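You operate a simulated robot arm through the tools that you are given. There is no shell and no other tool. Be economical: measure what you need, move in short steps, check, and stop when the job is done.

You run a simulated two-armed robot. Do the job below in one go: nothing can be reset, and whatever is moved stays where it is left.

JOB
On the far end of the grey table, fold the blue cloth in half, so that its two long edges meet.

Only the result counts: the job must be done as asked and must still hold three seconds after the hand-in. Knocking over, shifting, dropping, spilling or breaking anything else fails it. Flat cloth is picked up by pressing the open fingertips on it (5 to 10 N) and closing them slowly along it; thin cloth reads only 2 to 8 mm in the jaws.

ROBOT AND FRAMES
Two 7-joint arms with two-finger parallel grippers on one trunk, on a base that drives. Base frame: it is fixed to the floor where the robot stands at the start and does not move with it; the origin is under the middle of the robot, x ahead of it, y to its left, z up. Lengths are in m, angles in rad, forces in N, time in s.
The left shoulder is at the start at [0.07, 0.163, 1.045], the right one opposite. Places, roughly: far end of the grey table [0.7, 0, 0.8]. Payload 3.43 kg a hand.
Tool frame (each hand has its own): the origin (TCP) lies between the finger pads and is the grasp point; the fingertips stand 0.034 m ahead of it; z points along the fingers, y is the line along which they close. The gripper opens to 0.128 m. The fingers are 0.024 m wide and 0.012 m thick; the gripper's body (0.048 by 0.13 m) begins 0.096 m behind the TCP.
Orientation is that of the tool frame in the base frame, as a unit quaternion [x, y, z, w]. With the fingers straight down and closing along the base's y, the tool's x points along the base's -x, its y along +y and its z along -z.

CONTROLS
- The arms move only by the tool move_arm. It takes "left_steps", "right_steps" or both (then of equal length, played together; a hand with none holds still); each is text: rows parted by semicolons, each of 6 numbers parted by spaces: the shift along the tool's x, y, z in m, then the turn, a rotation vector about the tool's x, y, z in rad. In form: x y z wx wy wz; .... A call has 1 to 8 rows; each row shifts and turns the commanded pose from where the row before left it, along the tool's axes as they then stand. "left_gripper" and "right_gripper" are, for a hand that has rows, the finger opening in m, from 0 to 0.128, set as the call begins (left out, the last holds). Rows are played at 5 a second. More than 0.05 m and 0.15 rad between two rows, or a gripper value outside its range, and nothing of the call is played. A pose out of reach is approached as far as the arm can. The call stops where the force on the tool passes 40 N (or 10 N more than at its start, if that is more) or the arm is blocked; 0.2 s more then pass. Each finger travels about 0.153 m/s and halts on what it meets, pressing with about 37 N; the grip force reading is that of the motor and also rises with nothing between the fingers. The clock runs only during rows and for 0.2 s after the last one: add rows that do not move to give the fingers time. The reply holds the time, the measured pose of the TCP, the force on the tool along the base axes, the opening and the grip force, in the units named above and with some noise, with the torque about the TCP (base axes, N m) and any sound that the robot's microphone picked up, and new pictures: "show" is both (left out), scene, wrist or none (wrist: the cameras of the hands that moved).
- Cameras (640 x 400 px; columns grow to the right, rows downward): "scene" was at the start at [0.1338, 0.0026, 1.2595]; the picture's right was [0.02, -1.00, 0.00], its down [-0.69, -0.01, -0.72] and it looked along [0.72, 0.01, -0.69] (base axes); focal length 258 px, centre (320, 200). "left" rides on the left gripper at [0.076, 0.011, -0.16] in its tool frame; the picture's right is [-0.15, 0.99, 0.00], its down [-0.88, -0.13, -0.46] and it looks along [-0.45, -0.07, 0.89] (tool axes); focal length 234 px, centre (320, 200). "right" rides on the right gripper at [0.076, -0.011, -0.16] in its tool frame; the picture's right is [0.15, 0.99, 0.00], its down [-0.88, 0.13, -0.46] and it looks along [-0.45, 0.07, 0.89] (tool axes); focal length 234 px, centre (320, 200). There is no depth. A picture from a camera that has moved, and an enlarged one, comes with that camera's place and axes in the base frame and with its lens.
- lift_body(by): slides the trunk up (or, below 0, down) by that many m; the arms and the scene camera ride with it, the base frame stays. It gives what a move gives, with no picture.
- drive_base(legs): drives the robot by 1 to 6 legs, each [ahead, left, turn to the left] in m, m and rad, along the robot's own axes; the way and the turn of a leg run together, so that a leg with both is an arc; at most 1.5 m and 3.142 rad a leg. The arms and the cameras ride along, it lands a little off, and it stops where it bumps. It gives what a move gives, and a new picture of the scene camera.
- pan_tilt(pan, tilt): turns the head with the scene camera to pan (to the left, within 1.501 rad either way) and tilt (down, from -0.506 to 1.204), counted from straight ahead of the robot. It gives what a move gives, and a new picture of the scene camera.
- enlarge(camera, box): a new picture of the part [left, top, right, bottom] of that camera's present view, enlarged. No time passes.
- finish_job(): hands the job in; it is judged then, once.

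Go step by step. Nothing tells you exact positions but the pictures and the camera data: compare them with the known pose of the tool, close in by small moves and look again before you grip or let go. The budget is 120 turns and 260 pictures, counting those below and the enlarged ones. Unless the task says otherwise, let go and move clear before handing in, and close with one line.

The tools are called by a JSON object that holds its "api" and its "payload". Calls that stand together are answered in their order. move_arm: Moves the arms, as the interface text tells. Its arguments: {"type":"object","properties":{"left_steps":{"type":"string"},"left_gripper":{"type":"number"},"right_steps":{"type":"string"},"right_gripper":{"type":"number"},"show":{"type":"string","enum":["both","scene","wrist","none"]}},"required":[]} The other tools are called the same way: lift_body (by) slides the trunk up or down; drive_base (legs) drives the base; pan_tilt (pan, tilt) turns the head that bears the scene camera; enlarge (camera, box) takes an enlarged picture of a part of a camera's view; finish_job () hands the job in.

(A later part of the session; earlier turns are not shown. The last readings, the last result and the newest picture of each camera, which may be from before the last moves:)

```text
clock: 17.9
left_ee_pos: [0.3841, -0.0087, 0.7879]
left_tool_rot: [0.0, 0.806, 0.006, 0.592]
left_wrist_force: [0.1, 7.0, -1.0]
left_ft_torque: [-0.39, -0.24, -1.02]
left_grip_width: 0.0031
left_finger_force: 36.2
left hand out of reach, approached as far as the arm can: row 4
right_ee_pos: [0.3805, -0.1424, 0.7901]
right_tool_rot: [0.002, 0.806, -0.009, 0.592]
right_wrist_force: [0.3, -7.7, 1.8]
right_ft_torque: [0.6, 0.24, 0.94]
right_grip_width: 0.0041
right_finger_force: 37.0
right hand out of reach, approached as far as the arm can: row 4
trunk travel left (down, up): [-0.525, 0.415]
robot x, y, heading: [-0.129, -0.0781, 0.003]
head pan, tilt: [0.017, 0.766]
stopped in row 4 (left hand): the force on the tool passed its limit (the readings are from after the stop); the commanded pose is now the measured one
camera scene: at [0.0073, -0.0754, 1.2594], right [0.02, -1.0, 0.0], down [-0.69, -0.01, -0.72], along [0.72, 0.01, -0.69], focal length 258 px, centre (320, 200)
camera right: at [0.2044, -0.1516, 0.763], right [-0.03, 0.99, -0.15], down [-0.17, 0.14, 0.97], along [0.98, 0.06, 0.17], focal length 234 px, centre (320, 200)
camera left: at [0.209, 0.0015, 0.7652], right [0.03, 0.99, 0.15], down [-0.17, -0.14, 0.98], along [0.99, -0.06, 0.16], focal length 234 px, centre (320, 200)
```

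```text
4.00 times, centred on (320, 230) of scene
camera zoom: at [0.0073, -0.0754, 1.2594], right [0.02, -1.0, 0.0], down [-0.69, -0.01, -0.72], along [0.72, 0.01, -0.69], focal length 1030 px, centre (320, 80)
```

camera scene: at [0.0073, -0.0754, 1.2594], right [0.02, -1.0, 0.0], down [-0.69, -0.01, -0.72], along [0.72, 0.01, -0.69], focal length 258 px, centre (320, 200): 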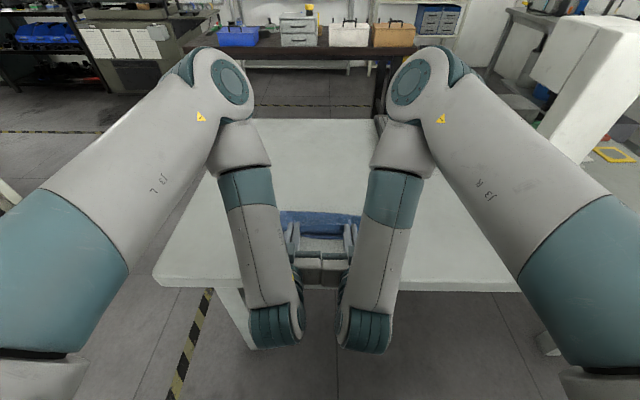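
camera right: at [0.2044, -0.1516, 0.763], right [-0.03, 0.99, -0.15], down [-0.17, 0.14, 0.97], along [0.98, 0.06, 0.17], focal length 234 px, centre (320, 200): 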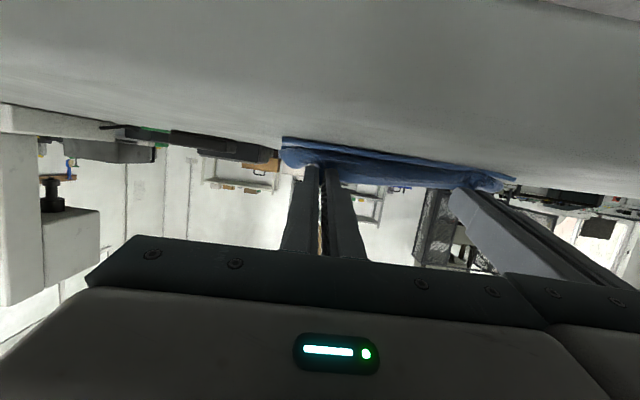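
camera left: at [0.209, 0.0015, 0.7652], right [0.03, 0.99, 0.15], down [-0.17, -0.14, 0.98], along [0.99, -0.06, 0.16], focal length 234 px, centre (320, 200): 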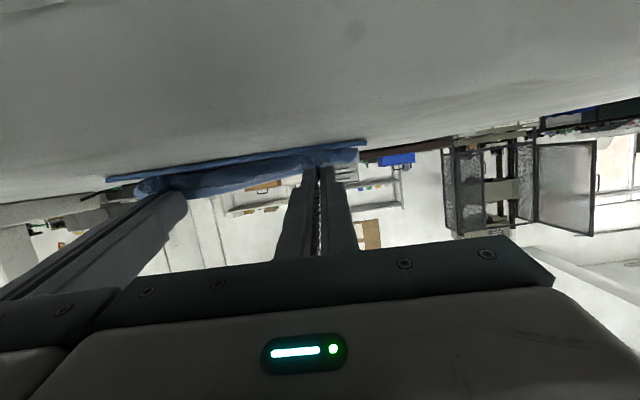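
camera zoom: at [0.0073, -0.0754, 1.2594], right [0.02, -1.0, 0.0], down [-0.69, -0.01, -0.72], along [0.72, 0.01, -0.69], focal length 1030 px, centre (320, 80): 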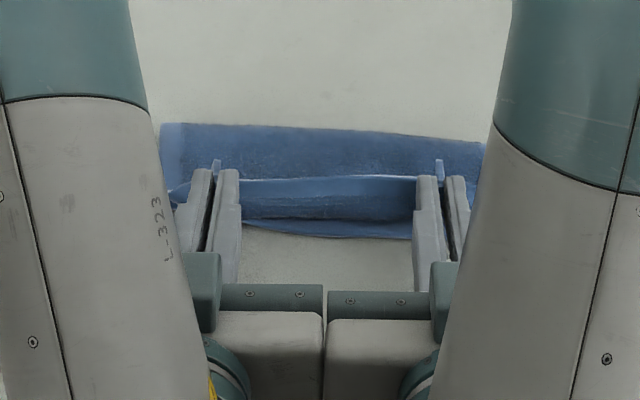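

The hands reached their limit and the two grippers touch lightly. The edge is about 1.5 cm short and 1 cm high, so I'll use the base and trunk to finish instead of the arms.

{"api": "drive_base", "payload": {"legs": [[-0.016, 0, 0]]}}

{"api": "lift_body", "payload": {"by": -0.009}}

{"api": "enlarge", "payload": {"camera": "scene", "box": [240, 180, 400, 280]}}

{"api": "enlarge", "payload": {"camera": "left", "box": [80, 80, 400, 280]}}

```text
clock: 18.7
left_ee_pos: [0.3679, -0.0079, 0.7888]
left_tool_rot: [-0.001, 0.806, 0.007, 0.592]
left_wrist_force: [-0.7, 14.0, -0.6]
left_ft_torque: [-0.89, -0.1, -1.88]
left_grip_width: 0.0029
left_finger_force: 37.6
right_ee_pos: [0.3635, -0.1428, 0.7898]
right_tool_rot: [0.002, 0.805, -0.009, 0.593]
right_wrist_force: [0.6, -13.2, 1.8]
right_ft_torque: [1.0, 0.11, 1.84]
right_grip_width: 0.0042
right_finger_force: 37.1
trunk travel left (down, up): [-0.525, 0.415]
robot x, y, heading: [-0.1421, -0.0792, 0.0]
head pan, tilt: [0.017, 0.766]
camera scene: at [-0.0095, -0.0758, 1.2595], right [0.02, -1.0, 0.0], down [-0.69, -0.01, -0.72], along [0.72, 0.01, -0.69], focal length 258 px, centre (320, 200)
```

scene: 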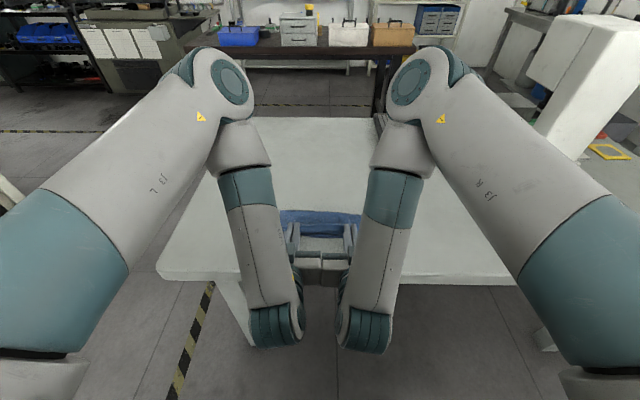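

```text
clock: 19.3
left_ee_pos: [0.3671, -0.0072, 0.7809]
left_tool_rot: [-0.001, 0.806, 0.007, 0.592]
left_wrist_force: [0.2, 3.8, 7.0]
left_ft_torque: [-0.35, -0.2, -0.7]
left_grip_width: 0.0031
left_finger_force: 37.0
right_ee_pos: [0.3631, -0.143, 0.781]
right_tool_rot: [0.002, 0.804, -0.009, 0.594]
right_wrist_force: [0.9, -4.6, 1.9]
right_ft_torque: [0.37, -0.02, 0.65]
right_grip_width: 0.004
right_finger_force: 36.8
trunk travel left (down, up): [-0.516, 0.424]
robot x, y, heading: [-0.1404, -0.0738, -0.005]
head pan, tilt: [0.017, 0.766]
```

```text
4.00 times, centred on (320, 230) of scene
camera zoom: at [-0.0101, -0.0759, 1.2507], right [0.02, -1.0, 0.0], down [-0.69, -0.01, -0.72], along [0.72, 0.01, -0.69], focal length 1030 px, centre (320, 80)
```

zoom: 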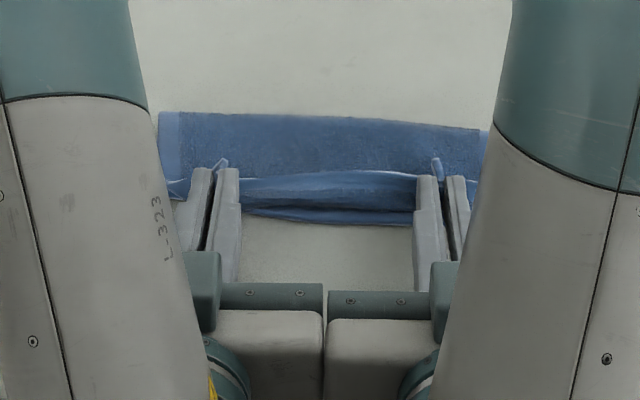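

```text
2.00 times, centred on (240, 180) of left
camera zoom: at [0.1929, 0.001, 0.7571], right [0.03, 0.99, 0.15], down [-0.17, -0.14, 0.97], along [0.98, -0.06, 0.16], focal length 468 px, centre (480, 240)
```

zoom: 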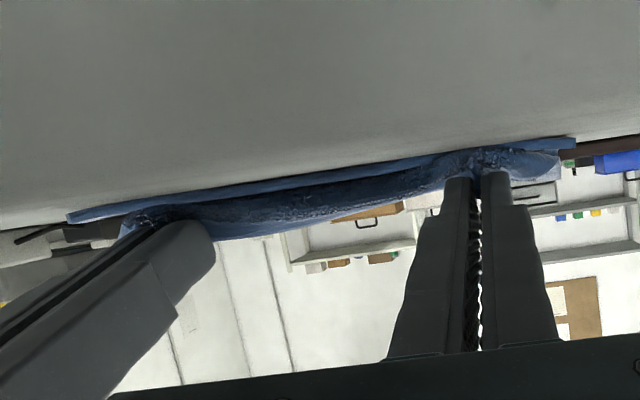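

The edge now sits over the near edge with equal halves. I'll ease the pressure slightly, open both jaws, and look.

{"api": "lift_body", "payload": {"by": 0.002}}

{"api": "move_arm", "payload": {"left_steps": "0 0 0 0 0 0;0 0 0 0 0 0", "right_steps": "0 0 0 0 0 0;0 0 0 0 0 0", "left_gripper": 0.02, "right_gripper": 0.02, "show": "wrist"}}

{"api": "enlarge", "payload": {"camera": "scene", "box": [240, 180, 400, 280]}}

```text
clock: 19.8
left_ee_pos: [0.3681, -0.0089, 0.7817]
left_tool_rot: [0.0, 0.806, 0.007, 0.592]
left_wrist_force: [0.7, 5.5, 7.3]
left_ft_torque: [-0.65, 0.44, -0.72]
left_grip_width: 0.0028
left_finger_force: 37.2
right_ee_pos: [0.363, -0.1418, 0.7811]
right_tool_rot: [0.002, 0.805, -0.009, 0.593]
right_wrist_force: [-1.5, -5.7, -2.5]
right_ft_torque: [0.2, -0.47, 0.79]
right_grip_width: 0.004
right_finger_force: 37.0
trunk travel left (down, up): [-0.518, 0.422]
robot x, y, heading: [-0.1446, -0.0783, -0.004]
head pan, tilt: [0.017, 0.766]
```

```text
clock: 20.4
left_ee_pos: [0.3673, -0.0066, 0.7806]
left_tool_rot: [0.0, 0.807, 0.007, 0.591]
left_wrist_force: [1.4, 7.1, 4.2]
left_ft_torque: [-0.66, 0.45, -0.75]
left_grip_width: 0.0193
left_finger_force: 0.0
right_ee_pos: [0.3638, -0.1428, 0.7832]
right_tool_rot: [0.002, 0.805, -0.009, 0.593]
right_wrist_force: [-1.2, -6.2, -2.2]
right_ft_torque: [0.18, -0.46, 0.91]
right_grip_width: 0.0195
right_finger_force: 0.1
trunk travel left (down, up): [-0.518, 0.422]
robot x, y, heading: [-0.1457, -0.078, -0.005]
head pan, tilt: [0.017, 0.766]
camera right: at [0.1881, -0.1519, 0.7562], right [-0.03, 0.99, -0.15], down [-0.17, 0.14, 0.97], along [0.98, 0.06, 0.17], focal length 234 px, centre (320, 200)
camera left: at [0.1928, 0.0011, 0.7584], right [0.03, 0.99, 0.15], down [-0.17, -0.14, 0.98], along [0.99, -0.06, 0.16], focal length 234 px, centre (320, 200)
```

right: 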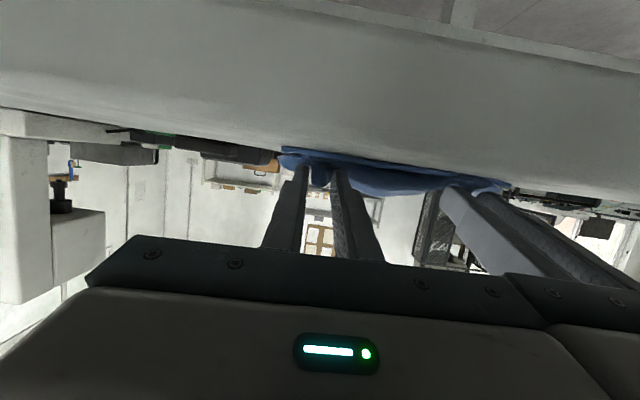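
left: 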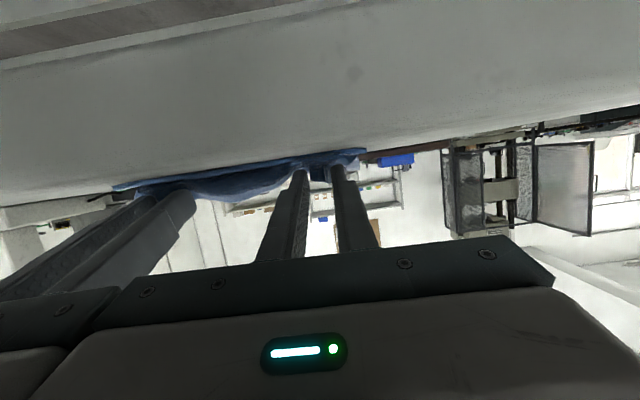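

```text
4.00 times, centred on (320, 230) of scene
camera zoom: at [-0.0094, -0.0758, 1.2525], right [0.02, -1.0, 0.0], down [-0.69, -0.01, -0.72], along [0.72, 0.01, -0.69], focal length 1030 px, centre (320, 80)
```

zoom: 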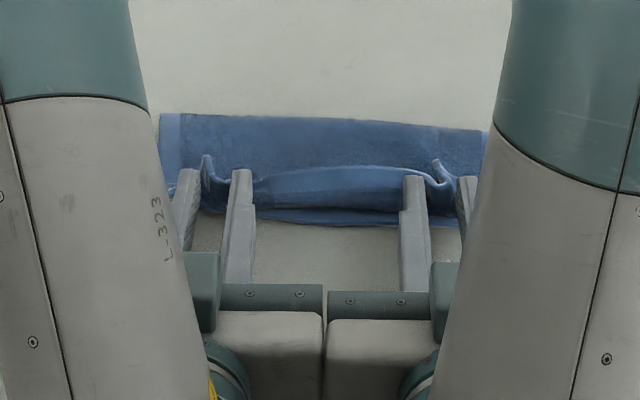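

Cloth is released and its edge strip is standing up slightly. I'll rise a few mm and back straight out.

{"api": "lift_body", "payload": {"by": 0.004}}

{"api": "drive_base", "payload": {"legs": [[-0.1, 0, 0]]}}

{"api": "enlarge", "payload": {"camera": "scene", "box": [240, 160, 400, 260]}}

```text
clock: 20.9
left_ee_pos: [0.3685, -0.0075, 0.7842]
left_tool_rot: [-0.001, 0.807, 0.007, 0.591]
left_wrist_force: [1.1, 7.5, 1.5]
left_ft_torque: [-0.62, 0.33, -0.86]
left_grip_width: 0.0197
left_finger_force: 0.1
right_ee_pos: [0.3635, -0.1418, 0.7858]
right_tool_rot: [0.002, 0.805, -0.009, 0.593]
right_wrist_force: [-1.9, -7.5, -1.0]
right_ft_torque: [0.33, -0.33, 1.03]
right_grip_width: 0.02
right_finger_force: 0.1
trunk travel left (down, up): [-0.522, 0.418]
robot x, y, heading: [-0.1415, -0.0801, -0.001]
head pan, tilt: [0.017, 0.766]
```

```text
clock: 22.1
left_ee_pos: [0.2678, -0.0087, 0.7861]
left_tool_rot: [-0.001, 0.806, 0.008, 0.591]
left_wrist_force: [1.1, 8.5, -0.5]
left_ft_torque: [-0.54, -0.01, -1.06]
left_grip_width: 0.0199
left_finger_force: 0.0
right_ee_pos: [0.2647, -0.1438, 0.7866]
right_tool_rot: [0.002, 0.805, -0.009, 0.593]
right_wrist_force: [-1.2, -8.6, 1.2]
right_ft_torque: [0.6, 0.04, 1.12]
right_grip_width: 0.0202
right_finger_force: 0.1
trunk travel left (down, up): [-0.522, 0.418]
robot x, y, heading: [-0.2411, -0.0814, 0.001]
head pan, tilt: [0.017, 0.766]
camera scene: at [-0.1097, -0.0758, 1.2566], right [0.02, -1.0, 0.0], down [-0.69, -0.01, -0.72], along [0.72, 0.01, -0.69], focal length 258 px, centre (320, 200)
```

scene: 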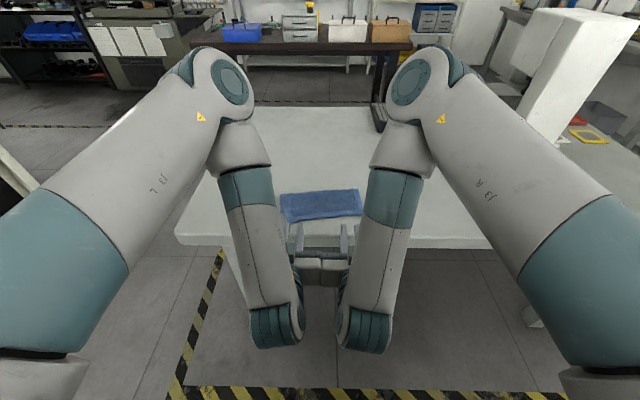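

```text
4.00 times, centred on (320, 210) of scene
camera zoom: at [-0.1097, -0.0758, 1.2566], right [0.02, -1.0, 0.0], down [-0.69, -0.01, -0.72], along [0.72, 0.01, -0.69], focal length 1030 px, centre (320, 160)
```

zoom: 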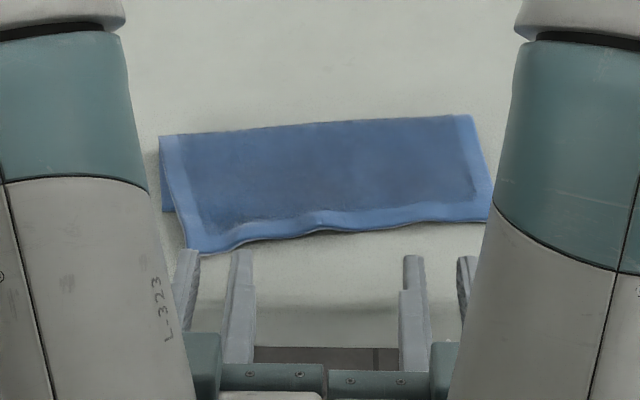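

The cloth is folded, but it got dragged a bit at the left corner. I'll back off and part the arms to see the result clearly.

{"api": "drive_base", "payload": {"legs": [[-0.12, 0, 0]]}}

{"api": "lift_body", "payload": {"by": 0.08}}

{"api": "move_arm", "payload": {"left_steps": "-.02 .03 -.01 0 .1 0;-.02 .03 -.01 0 .12 0;-.02 .03 -.01 0 .12 0;-.02 .03 -.01 0 .12 0;-.02 .03 -.01 0 .12 0;0 0 -.02 0 .12 0;0 0 -.02 0 .12 0;0 0 0 0 0 0", "right_steps": "-.02 -.03 -.01 0 .1 0;-.02 -.03 -.01 0 .12 0;-.02 -.03 -.01 0 .12 0;-.02 -.03 -.01 0 .12 0;-.02 -.03 -.01 0 .12 0;0 0 -.02 0 .12 0;0 0 -.02 0 .12 0;0 0 0 0 0 0", "show": "scene"}}

```text
clock: 23.3
left_ee_pos: [0.1482, -0.0071, 0.7852]
left_tool_rot: [-0.001, 0.806, 0.007, 0.592]
left_wrist_force: [0.2, 3.0, 0.7]
left_ft_torque: [-0.34, 0.18, -0.53]
left_grip_width: 0.0201
left_finger_force: 0.1
right_ee_pos: [0.1452, -0.1416, 0.7873]
right_tool_rot: [0.003, 0.805, -0.01, 0.593]
right_wrist_force: [-0.6, -4.4, -1.3]
right_ft_torque: [0.14, -0.2, 0.48]
right_grip_width: 0.0199
right_finger_force: 0.2
trunk travel left (down, up): [-0.522, 0.418]
robot x, y, heading: [-0.3632, -0.0806, 0.004]
head pan, tilt: [0.017, 0.766]
camera scene: at [-0.2297, -0.0755, 1.2566], right [0.02, -1.0, 0.0], down [-0.69, -0.01, -0.72], along [0.72, 0.01, -0.69], focal length 258 px, centre (320, 200)
```

scene: 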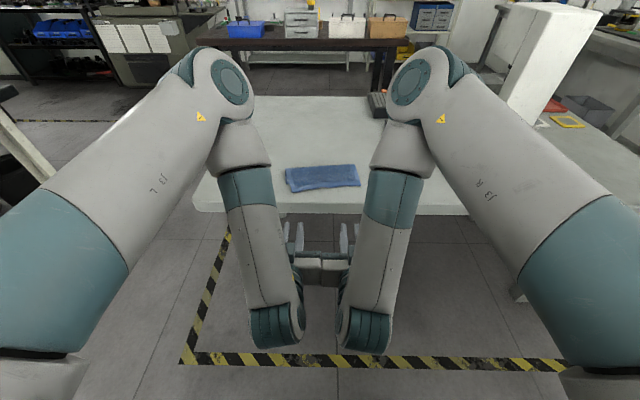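

```text
clock: 24.5
left_ee_pos: [0.1488, -0.0075, 0.8644]
left_tool_rot: [0.0, 0.806, 0.007, 0.591]
left_wrist_force: [0.4, 2.9, 1.4]
left_ft_torque: [-0.18, 0.2, -0.27]
left_grip_width: 0.0204
left_finger_force: 0.1
right_ee_pos: [0.1449, -0.1433, 0.8658]
right_tool_rot: [0.002, 0.805, -0.009, 0.593]
right_wrist_force: [-0.2, -1.8, -1.7]
right_ft_torque: [0.08, -0.19, 0.29]
right_grip_width: 0.0201
right_finger_force: 0.0
trunk travel left (down, up): [-0.602, 0.338]
robot x, y, heading: [-0.3604, -0.0812, -0.004]
head pan, tilt: [0.017, 0.766]
```

```text
clock: 26.3
left_ee_pos: [0.1694, 0.1215, 0.9917]
left_tool_rot: [-0.005, 0.976, 0.006, 0.22]
left_wrist_force: [0.1, -0.1, -0.6]
left_ft_torque: [0.0, -0.01, 0.03]
left_grip_width: 0.0199
left_finger_force: 0.0
left hand out of reach, approached as far as the arm can: row 1, 2, 3
right_ee_pos: [0.1665, -0.2667, 0.9954]
right_tool_rot: [0.005, 0.975, -0.006, 0.223]
right_wrist_force: [-0.5, -0.5, -0.1]
right_ft_torque: [0.01, -0.02, -0.01]
right_grip_width: 0.0199
right_finger_force: 0.2
right hand out of reach, approached as far as the arm can: row 1, 2, 3
trunk travel left (down, up): [-0.602, 0.338]
robot x, y, heading: [-0.3643, -0.0805, -0.005]
head pan, tilt: [0.017, 0.766]
camera scene: at [-0.2285, -0.0754, 1.3365], right [0.02, -1.0, 0.0], down [-0.69, -0.01, -0.72], along [0.72, 0.01, -0.69], focal length 258 px, centre (320, 200)
```

scene: 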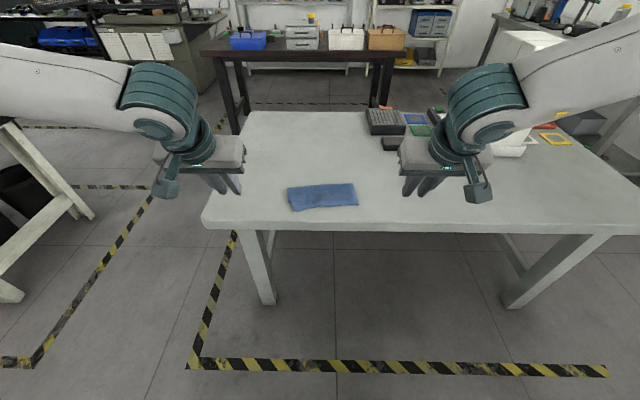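

Arms are clear. I'm driving forward again for a good look from above.

{"api": "drive_base", "payload": {"legs": [[0.22, 0, 0]]}}

{"api": "enlarge", "payload": {"camera": "scene", "box": [260, 190, 400, 280]}}

```text
clock: 28.0
left_ee_pos: [0.3926, 0.1213, 0.992]
left_tool_rot: [-0.005, 0.975, 0.007, 0.221]
left_wrist_force: [0.6, 0.2, 0.1]
left_ft_torque: [0.01, -0.02, 0.0]
left_grip_width: 0.0201
left_finger_force: 0.0
right_ee_pos: [0.3892, -0.2684, 0.9946]
right_tool_rot: [0.005, 0.975, -0.007, 0.223]
right_wrist_force: [-0.2, 0.5, 0.1]
right_ft_torque: [0.01, -0.01, 0.01]
right_grip_width: 0.0199
right_finger_force: 0.1
trunk travel left (down, up): [-0.602, 0.338]
robot x, y, heading: [-0.14, -0.0769, -0.004]
head pan, tilt: [0.017, 0.766]
camera scene: at [-0.0062, -0.0758, 1.3365], right [0.02, -1.0, 0.0], down [-0.69, -0.01, -0.72], along [0.72, 0.01, -0.69], focal length 258 px, centre (320, 200)
```

scene: 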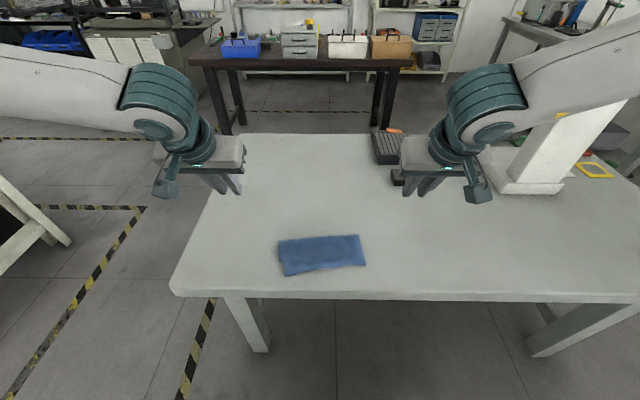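

```text
4.44 times, centred on (330, 235) of scene
camera zoom: at [-0.0062, -0.0758, 1.3365], right [0.02, -1.0, 0.0], down [-0.69, -0.01, -0.72], along [0.72, 0.01, -0.69], focal length 1144 px, centre (276, 44)
```

zoom: 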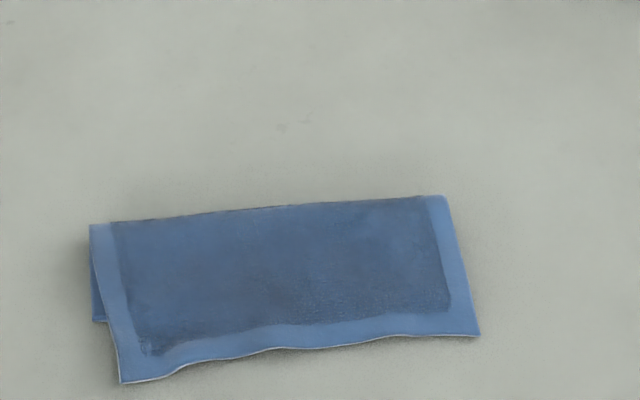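

The fold exists, but the top layer overhangs the bottom edge by about 4 cm on the left and 3 cm on the right. I'll regrasp that single-layer overhang with vertical fingers, peel it back, and lay it down in line.

{"api": "lift_body", "payload": {"by": -0.075}}

{"api": "move_arm", "payload": {"left_steps": "0 -.033 0 0 .1115 0;0 -.033 0 0 .1115 0;0 -.033 0 0 .1115 0;0 -.033 0 0 .1115 0;.0169 0 .0357 0 0 0;.0169 0 .0357 0 0 0;.0169 0 .0257 0 0 0;0 0 0 0 0 0", "right_steps": "0 .027 0 0 .1125 0;0 .027 0 0 .1125 0;0 .027 0 0 .1125 0;0 .027 0 0 .1125 0;.0083 0 .0367 0 0 0;.0083 0 .0367 0 0 0;.0083 0 .0267 0 0 0;0 0 0 0 0 0", "left_gripper": 0.027, "right_gripper": 0.027}}

```text
clock: 29.1
left_ee_pos: [0.3907, 0.1213, 0.9171]
left_tool_rot: [-0.004, 0.975, 0.006, 0.22]
left_wrist_force: [-0.6, 1.6, -0.1]
left_ft_torque: [0.03, -0.01, 0.0]
left_grip_width: 0.0199
left_finger_force: 0.0
right_ee_pos: [0.3877, -0.2685, 0.9195]
right_tool_rot: [0.005, 0.975, -0.007, 0.223]
right_wrist_force: [0.4, 0.3, 0.8]
right_ft_torque: [0.0, -0.02, -0.03]
right_grip_width: 0.0202
right_finger_force: 0.1
trunk travel left (down, up): [-0.527, 0.413]
robot x, y, heading: [-0.1397, -0.0758, 0.002]
head pan, tilt: [0.017, 0.766]
```

```text
clock: 30.9
left_ee_pos: [0.3395, -0.0113, 0.8188]
left_tool_rot: [-0.004, 1.0, 0.006, 0.0]
left_wrist_force: [0.5, -0.1, 0.0]
left_ft_torque: [0.0, -0.01, 0.01]
left_grip_width: 0.0267
left_finger_force: 0.0
right_ee_pos: [0.3674, -0.1603, 0.8189]
right_tool_rot: [0.007, 1.0, -0.006, 0.0]
right_wrist_force: [-0.3, 0.9, 0.0]
right_ft_torque: [0.01, -0.01, -0.01]
right_grip_width: 0.0265
right_finger_force: 0.1
trunk travel left (down, up): [-0.527, 0.413]
robot x, y, heading: [-0.1406, -0.0778, -0.003]
head pan, tilt: [0.017, 0.766]
camera scene: at [-0.0066, -0.0757, 1.2615], right [0.02, -1.0, 0.0], down [-0.69, -0.01, -0.72], along [0.72, 0.01, -0.69], focal length 258 px, centre (320, 200)
camera right: at [0.2907, -0.1688, 0.9764], right [-0.13, 0.99, -0.01], down [0.88, 0.12, 0.45], along [0.45, 0.05, -0.89], focal length 234 px, centre (320, 200)
camera left: at [0.2656, -0.0028, 0.9785], right [0.14, 0.99, 0.01], down [0.88, -0.13, 0.45], along [0.45, -0.05, -0.89], focal length 234 px, centre (320, 200)
```

scene: 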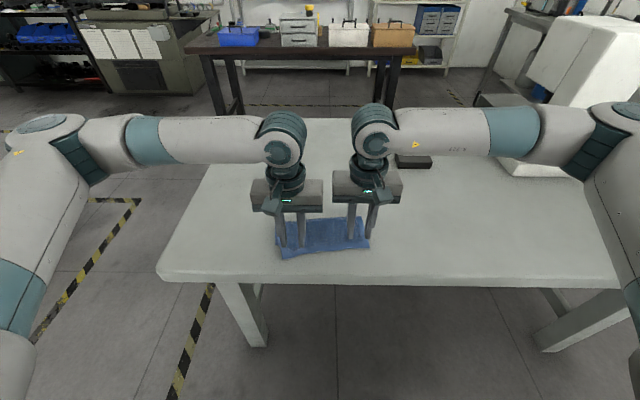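
right: 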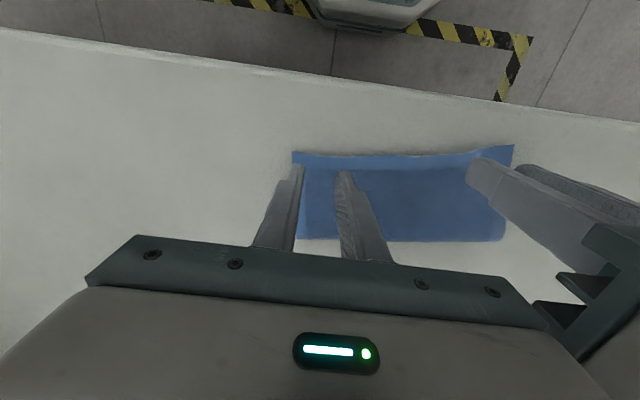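
left: 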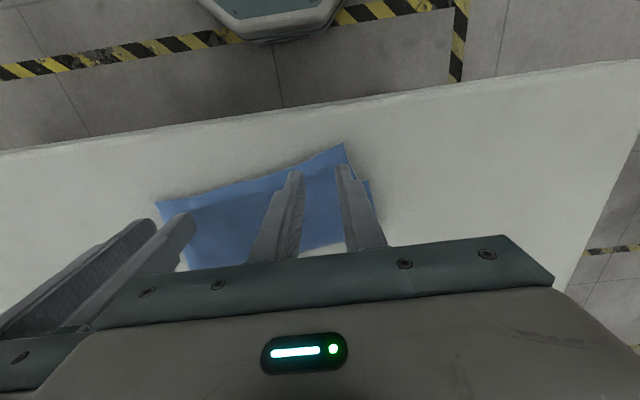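

Corner positions agree with the wrist views. Lowering to contact on the overhang.

{"api": "move_arm", "payload": {"left_steps": "0 0 .015 0 0 0;0 0 .012 0 0 0;0 0 .004 0 0 0;0 0 0 0 0 0", "right_steps": ".004 0 .015 0 0 0;0 0 .012 0 0 0;0 0 .004 0 0 0;0 0 0 0 0 0", "show": "wrist"}}

```text
clock: 31.9
left_ee_pos: [0.3424, -0.0103, 0.7875]
left_tool_rot: [-0.005, 1.0, 0.006, 0.001]
left_wrist_force: [1.6, 0.1, 6.6]
left_ft_torque: [-0.01, -0.09, -0.01]
left_grip_width: 0.027
left_finger_force: 0.0
right_ee_pos: [0.3626, -0.1596, 0.789]
right_tool_rot: [0.007, 1.0, -0.006, 0.0]
right_wrist_force: [1.8, -0.2, 7.7]
right_ft_torque: [0.08, -0.11, -0.02]
right_grip_width: 0.027
right_finger_force: 0.1
trunk travel left (down, up): [-0.527, 0.413]
robot x, y, heading: [-0.1399, -0.0782, -0.004]
head pan, tilt: [0.017, 0.766]
camera right: at [0.2856, -0.1693, 0.9465], right [-0.13, 0.99, -0.01], down [0.88, 0.12, 0.46], along [0.45, 0.05, -0.89], focal length 234 px, centre (320, 200)
camera left: at [0.2661, -0.0019, 0.9483], right [0.14, 0.99, 0.01], down [0.88, -0.13, 0.46], along [0.45, -0.05, -0.89], focal length 234 px, centre (320, 200)
```

right: 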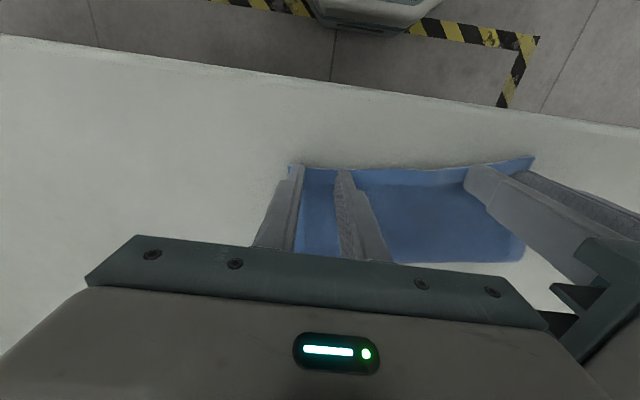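
left: 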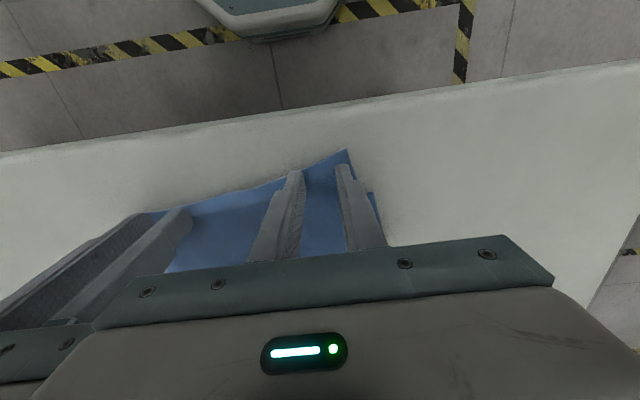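

Contact at about 7 N each. Pressing a touch more and closing in stages.

{"api": "move_arm", "payload": {"left_steps": "0 0 .001 0 0 0;0 0 0 0 0 0", "right_steps": "0 0 .001 0 0 0;0 0 0 0 0 0", "left_gripper": 0.022, "right_gripper": 0.022, "show": "none"}}

{"api": "move_arm", "payload": {"left_steps": "0 0 0 0 0 0", "right_steps": "0 0 0 0 0 0", "left_gripper": 0.016, "right_gripper": 0.016, "show": "none"}}

{"api": "move_arm", "payload": {"left_steps": "0 0 0 0 0 0", "right_steps": "0 0 0 0 0 0", "left_gripper": 0.01, "right_gripper": 0.01, "show": "none"}}

{"api": "move_arm", "payload": {"left_steps": "0 0 0 0 0 0;0 0 0 0 0 0", "right_steps": "0 0 0 0 0 0;0 0 0 0 0 0", "left_gripper": 0, "right_gripper": 0, "show": "wrist"}}

```text
clock: 32.5
left_ee_pos: [0.3407, -0.0102, 0.7857]
left_tool_rot: [-0.005, 1.0, 0.006, 0.0]
left_wrist_force: [0.8, 1.3, 12.3]
left_ft_torque: [-0.03, -0.03, -0.02]
left_grip_width: 0.0212
left_finger_force: 0.0
right_ee_pos: [0.3608, -0.1597, 0.7877]
right_tool_rot: [0.006, 1.0, -0.006, 0.0]
right_wrist_force: [2.1, -1.0, 14.6]
right_ft_torque: [0.18, -0.25, -0.03]
right_grip_width: 0.021
right_finger_force: 0.0
trunk travel left (down, up): [-0.527, 0.413]
robot x, y, heading: [-0.141, -0.0785, -0.005]
head pan, tilt: [0.017, 0.766]
```

```text
clock: 32.9
left_ee_pos: [0.3416, -0.0107, 0.7866]
left_tool_rot: [-0.005, 1.0, 0.005, 0.0]
left_wrist_force: [1.7, -0.6, 12.2]
left_ft_torque: [-0.05, -0.07, 0.0]
left_grip_width: 0.0154
left_finger_force: 0.0
right_ee_pos: [0.3611, -0.1602, 0.7872]
right_tool_rot: [0.008, 1.0, -0.006, 0.0]
right_wrist_force: [-0.5, -0.5, 17.4]
right_ft_torque: [0.15, -0.16, 0.0]
right_grip_width: 0.015
right_finger_force: 0.1
trunk travel left (down, up): [-0.527, 0.413]
robot x, y, heading: [-0.1413, -0.0781, -0.003]
head pan, tilt: [0.017, 0.766]
```

```text
clock: 33.3
left_ee_pos: [0.3406, -0.0099, 0.7882]
left_tool_rot: [-0.005, 1.0, 0.005, 0.001]
left_wrist_force: [1.8, -2.7, 11.7]
left_ft_torque: [-0.08, -0.06, -0.03]
left_grip_width: 0.0102
left_finger_force: 0.0
right_ee_pos: [0.3608, -0.161, 0.7882]
right_tool_rot: [0.008, 1.0, -0.006, 0.0]
right_wrist_force: [-1.4, 1.1, 18.2]
right_ft_torque: [0.23, -0.17, 0.04]
right_grip_width: 0.0106
right_finger_force: 0.4
trunk travel left (down, up): [-0.527, 0.413]
robot x, y, heading: [-0.1406, -0.0781, 0.0]
head pan, tilt: [0.017, 0.766]
```

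```text
clock: 33.9
left_ee_pos: [0.341, -0.0095, 0.787]
left_tool_rot: [-0.005, 1.0, 0.004, 0.001]
left_wrist_force: [1.1, -9.9, 13.2]
left_ft_torque: [-0.32, -0.13, -0.08]
left_grip_width: 0.0034
left_finger_force: 36.7
right_ee_pos: [0.3601, -0.1581, 0.7872]
right_tool_rot: [0.007, 1.0, -0.006, 0.0]
right_wrist_force: [-1.8, 13.4, 16.2]
right_ft_torque: [0.54, -0.13, 0.1]
right_grip_width: 0.0044
right_finger_force: 37.0
trunk travel left (down, up): [-0.527, 0.413]
robot x, y, heading: [-0.1396, -0.0734, -0.003]
head pan, tilt: [0.017, 0.766]
camera right: at [0.2837, -0.1684, 0.9456], right [-0.13, 0.99, -0.01], down [0.88, 0.12, 0.46], along [0.45, 0.05, -0.89], focal length 234 px, centre (320, 200)
camera left: at [0.2649, -0.0016, 0.9479], right [0.14, 0.99, 0.01], down [0.88, -0.13, 0.46], along [0.45, -0.05, -0.89], focal length 234 px, centre (320, 200)
```

right: 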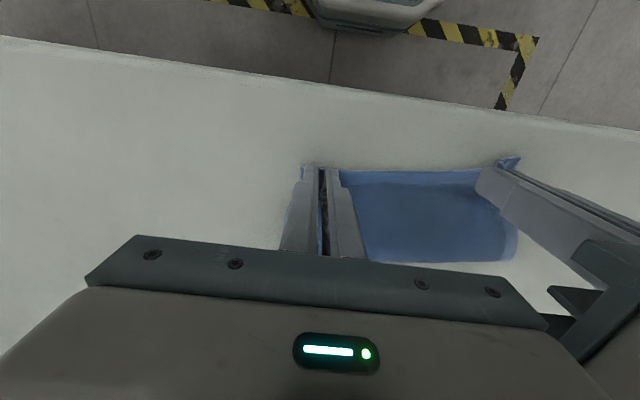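
left: 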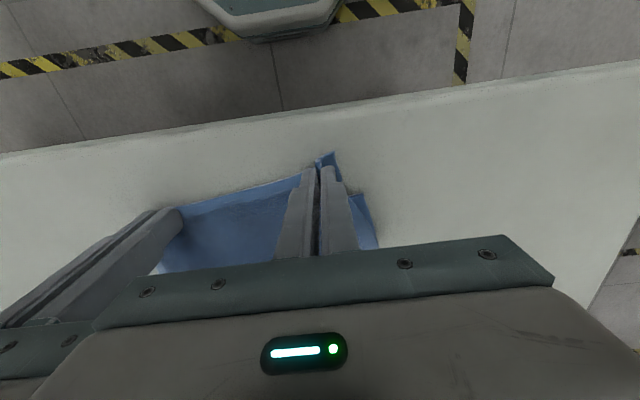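

Both hold (3.4 and 4.4 mm). Now I peel the top layer up and forward over the intended fold line.

{"api": "move_arm", "payload": {"left_steps": "-.015 -.001 -.025 0 0 0;-.025 -.001 -.025 0 0 0;-.03 0 -.018 0 0 0;-.033 0 -.010 0 0 0;-.03 0 -.002 0 0 0;0 0 0 0 0 0", "right_steps": "-.015 .001 -.025 0 0 0;-.025 .001 -.025 0 0 0;-.03 0 -.018 0 0 0;-.032 0 -.010 0 0 0;-.029 0 -.002 0 0 0;0 0 0 0 0 0"}}

{"api": "enlarge", "payload": {"camera": "scene", "box": [240, 170, 400, 270]}}

```text
clock: 35.3
left_ee_pos: [0.4764, -0.0104, 0.8665]
left_tool_rot: [-0.004, 1.0, 0.005, 0.0]
left_wrist_force: [0.7, -5.7, 0.3]
left_ft_torque: [-0.24, -0.03, -0.08]
left_grip_width: 0.0034
left_finger_force: 37.1
right_ee_pos: [0.4901, -0.1603, 0.8664]
right_tool_rot: [0.006, 1.0, -0.006, 0.0]
right_wrist_force: [-1.3, 6.3, -0.6]
right_ft_torque: [0.19, 0.0, 0.03]
right_grip_width: 0.004
right_finger_force: 36.9
trunk travel left (down, up): [-0.527, 0.413]
robot x, y, heading: [-0.1428, -0.0771, -0.003]
head pan, tilt: [0.017, 0.766]
camera scene: at [-0.0072, -0.0758, 1.2616], right [0.02, -1.0, 0.0], down [-0.69, -0.01, -0.72], along [0.72, 0.01, -0.69], focal length 258 px, centre (320, 200)
camera right: at [0.4146, -0.1683, 1.0245], right [-0.13, 0.99, -0.01], down [0.88, 0.12, 0.45], along [0.45, 0.05, -0.89], focal length 234 px, centre (320, 200)
camera left: at [0.4005, -0.0017, 1.0266], right [0.14, 0.99, 0.01], down [0.88, -0.13, 0.45], along [0.45, -0.05, -0.89], focal length 234 px, centre (320, 200)
```

scene: 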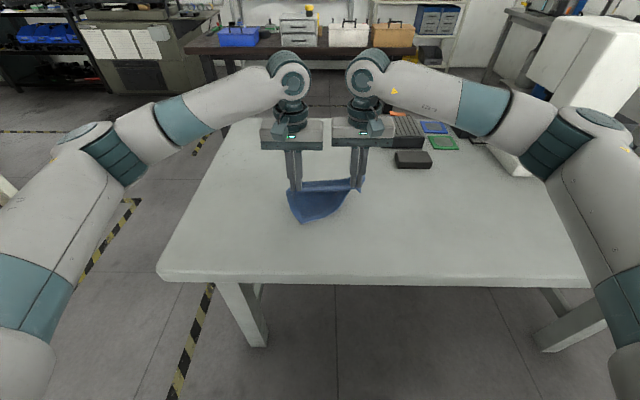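
right: 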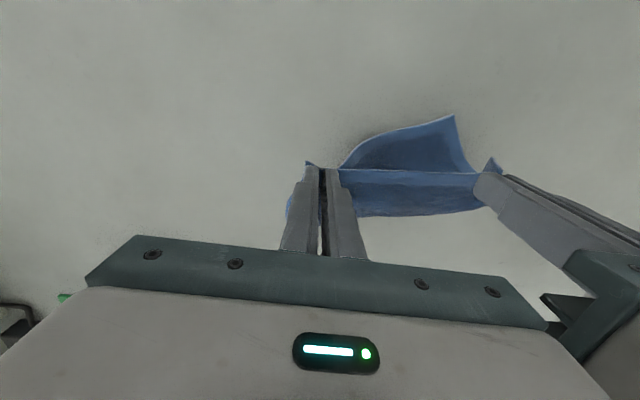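
left: 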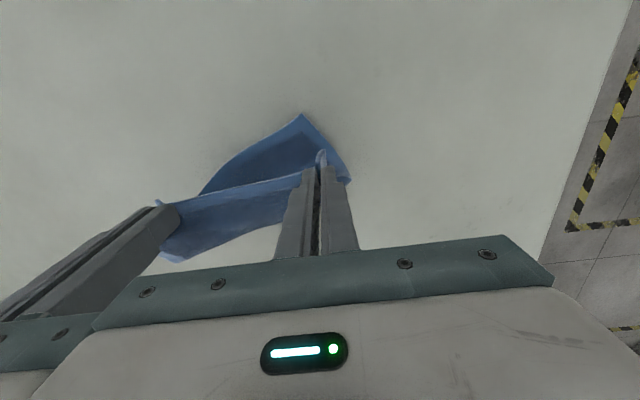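

```text
4.00 times, centred on (320, 220) of scene
camera zoom: at [-0.0072, -0.0758, 1.2616], right [0.02, -1.0, 0.0], down [-0.69, -0.01, -0.72], along [0.72, 0.01, -0.69], focal length 1030 px, centre (320, 120)
```

zoom: 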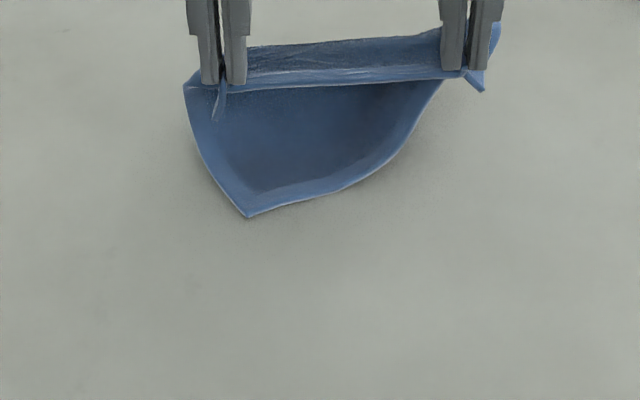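

The right jaw caught both layers, so I'll lay the cloth back down, release the right hand only, and then take just the top layer there with a shallower bite.

{"api": "move_arm", "payload": {"left_steps": ".02 0 .002 0 0 0;.025 0 .012 0 0 0;.025 0 .02 0 0 0;.015 0 .021 0 0 0;.005 0 .016 0 0 0;0 0 0 0 0 0", "right_steps": ".02 0 .002 0 0 0;.025 0 .012 0 0 0;.025 0 .02 0 0 0;.015 0 .023 0 0 0;.005 0 .021 0 0 0;0 0 0 0 0 0"}}

{"api": "enlarge", "payload": {"camera": "scene", "box": [240, 170, 400, 270]}}

```text
clock: 36.7
left_ee_pos: [0.3865, -0.0118, 0.7947]
left_tool_rot: [-0.005, 1.0, 0.005, 0.0]
left_wrist_force: [0.5, -4.9, 0.2]
left_ft_torque: [-0.14, -0.04, -0.04]
left_grip_width: 0.0034
left_finger_force: 37.2
right_ee_pos: [0.4012, -0.1601, 0.7896]
right_tool_rot: [0.007, 1.0, -0.006, 0.0]
right_wrist_force: [-0.6, 4.5, 3.3]
right_ft_torque: [0.16, -0.01, 0.0]
right_grip_width: 0.0044
right_finger_force: 37.5
trunk travel left (down, up): [-0.527, 0.413]
robot x, y, heading: [-0.1383, -0.0775, -0.003]
head pan, tilt: [0.017, 0.766]
camera scene: at [-0.0066, -0.0758, 1.2616], right [0.02, -1.0, 0.0], down [-0.69, -0.01, -0.72], along [0.72, 0.01, -0.69], focal length 258 px, centre (320, 200)
camera right: at [0.3248, -0.1689, 0.9467], right [-0.13, 0.99, -0.01], down [0.88, 0.12, 0.45], along [0.45, 0.05, -0.89], focal length 234 px, centre (320, 200)
camera left: at [0.3101, -0.0037, 0.9555], right [0.14, 0.99, 0.01], down [0.88, -0.13, 0.45], along [0.45, -0.05, -0.89], focal length 234 px, centre (320, 200)
```

scene: 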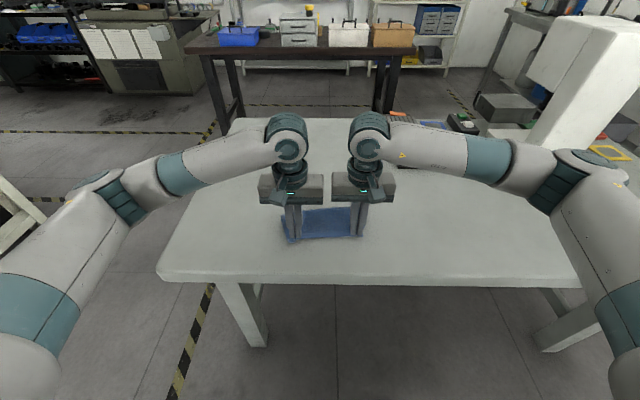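
right: 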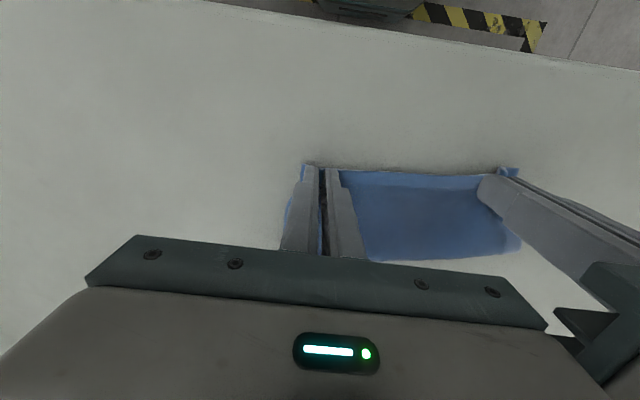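
left: 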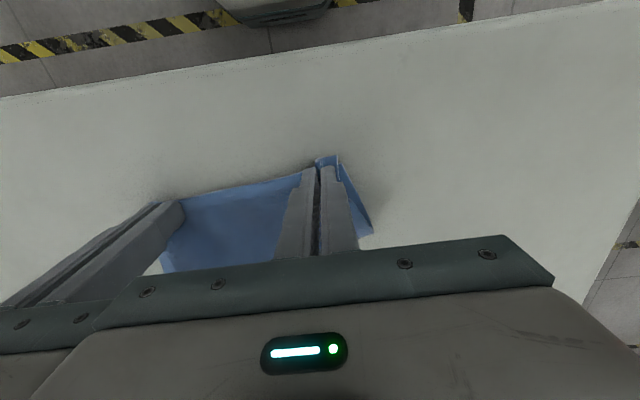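

```text
4.00 times, centred on (320, 220) of scene
camera zoom: at [-0.0066, -0.0758, 1.2616], right [0.02, -1.0, 0.0], down [-0.69, -0.01, -0.72], along [0.72, 0.01, -0.69], focal length 1030 px, centre (320, 120)
```

zoom: 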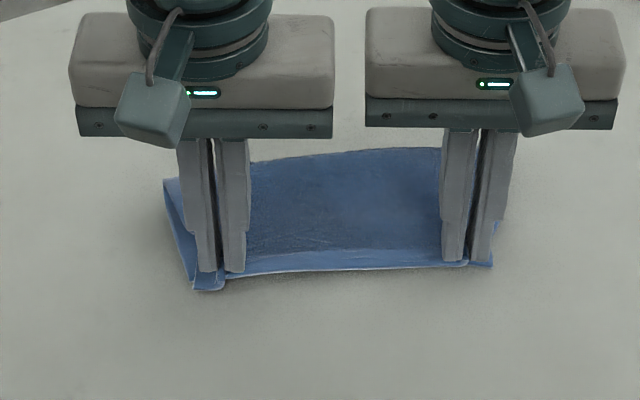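

It lies down neatly again. I'm releasing the right hand only and lifting it straight up to see the layers.

{"api": "move_arm", "payload": {"right_steps": "0 0 0 0 0 0;0 0 0 0 0 0;0 0 -.02 0 0 0;0 0 -.03 0 0 0;0 0 -.03 0 0 0;-.04 -.02 0 0 0 0;0 0 0 0 0 0", "right_gripper": 0.022}}

{"api": "enlarge", "payload": {"camera": "scene", "box": [240, 170, 400, 270]}}

```text
clock: 38.3
left_ee_pos: [0.3859, -0.0118, 0.7948]
left_tool_rot: [-0.005, 1.0, 0.005, 0.0]
left_wrist_force: [-0.5, -0.6, -0.7]
left_ft_torque: [-0.04, -0.05, 0.0]
left_grip_width: 0.0035
left_finger_force: 37.2
right_ee_pos: [0.4415, -0.1794, 0.8717]
right_tool_rot: [0.008, 1.0, -0.006, 0.0]
right_wrist_force: [0.2, -0.1, 0.7]
right_ft_torque: [0.01, -0.01, 0.0]
right_grip_width: 0.0219
right_finger_force: 0.0
trunk travel left (down, up): [-0.527, 0.413]
robot x, y, heading: [-0.142, -0.0761, -0.002]
head pan, tilt: [0.017, 0.766]
camera scene: at [-0.0071, -0.0752, 1.2616], right [0.02, -1.0, 0.0], down [-0.69, -0.01, -0.72], along [0.72, 0.01, -0.69], focal length 258 px, centre (320, 200)
camera right: at [0.3657, -0.1878, 1.0286], right [-0.13, 0.99, -0.01], down [0.88, 0.12, 0.45], along [0.45, 0.05, -0.89], focal length 234 px, centre (320, 200)
```

scene: 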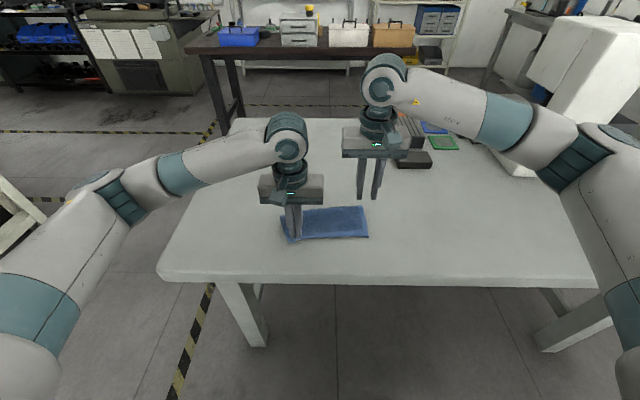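
right: 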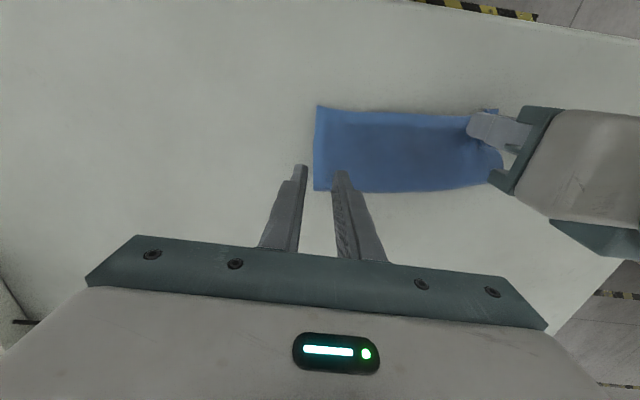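

```text
4.00 times, centred on (320, 220) of scene
camera zoom: at [-0.0071, -0.0752, 1.2616], right [0.02, -1.0, 0.0], down [-0.69, -0.01, -0.72], along [0.72, 0.01, -0.69], focal length 1030 px, centre (320, 120)
```

zoom: 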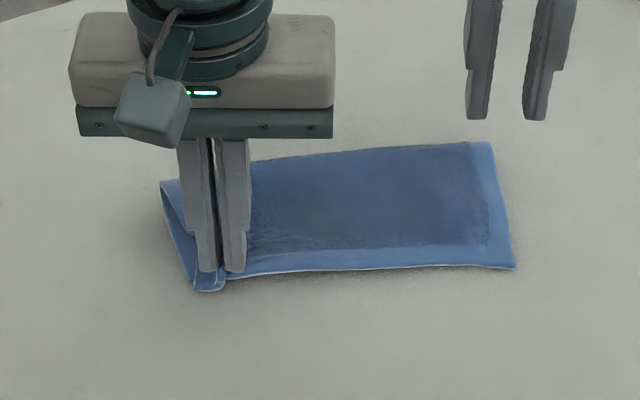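

The right side now shows a 4 cm overhang of the top layer (edge at x≈0.394, bottom edge hidden near 0.43). I'm taking a shallow bite there with the right hand.

{"api": "move_arm", "payload": {"right_steps": ".026 .019 0 0 0 0;.0255 0 .02 0 0 0;0 0 .03 0 0 0;0 0 .02 0 0 0;0 0 .0125 0 0 0;0 0 0 0 0 0", "right_gripper": 0.026, "show": "wrist"}}

{"api": "enlarge", "payload": {"camera": "right", "box": [240, 130, 400, 230]}}

```text
clock: 39.7
left_ee_pos: [0.3859, -0.0126, 0.7954]
left_tool_rot: [-0.005, 1.0, 0.005, 0.001]
left_wrist_force: [0.3, 0.1, 0.6]
left_ft_torque: [0.02, -0.03, -0.01]
left_grip_width: 0.0038
left_finger_force: 36.4
right_ee_pos: [0.3909, -0.1607, 0.7872]
right_tool_rot: [0.008, 1.0, -0.005, 0.001]
right_wrist_force: [1.8, -1.1, 14.7]
right_ft_torque: [0.1, -0.16, -0.02]
right_grip_width: 0.0258
right_finger_force: 0.1
trunk travel left (down, up): [-0.527, 0.413]
robot x, y, heading: [-0.1402, -0.0791, -0.002]
head pan, tilt: [0.017, 0.766]
camera right: at [0.3144, -0.1692, 0.9448], right [-0.13, 0.99, -0.01], down [0.88, 0.12, 0.46], along [0.45, 0.05, -0.89], focal length 234 px, centre (320, 200)
```

right: 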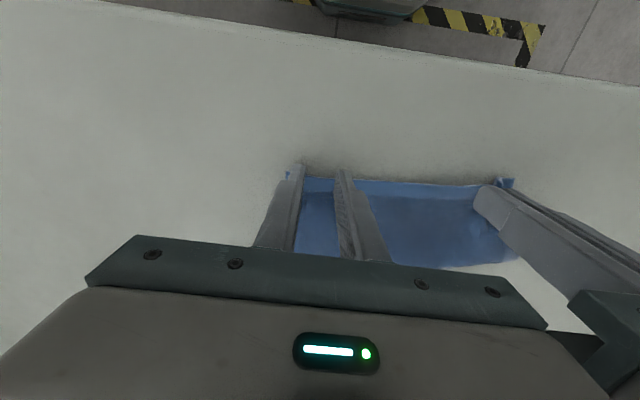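

```text
4.00 times, centred on (320, 180) of right
camera zoom: at [0.3144, -0.1692, 0.9448], right [-0.13, 0.99, -0.01], down [0.88, 0.12, 0.46], along [0.45, 0.05, -0.89], focal length 937 px, centre (320, 280)
```

zoom: 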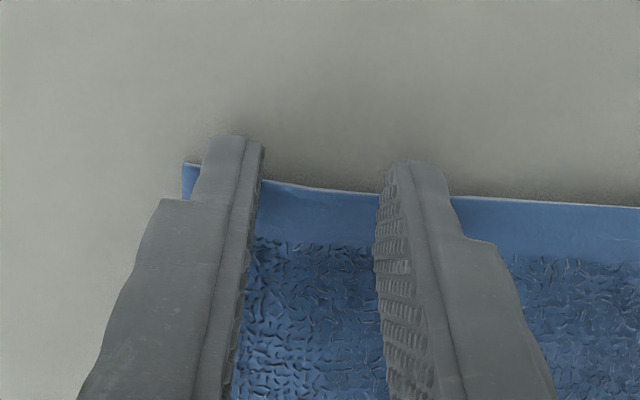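

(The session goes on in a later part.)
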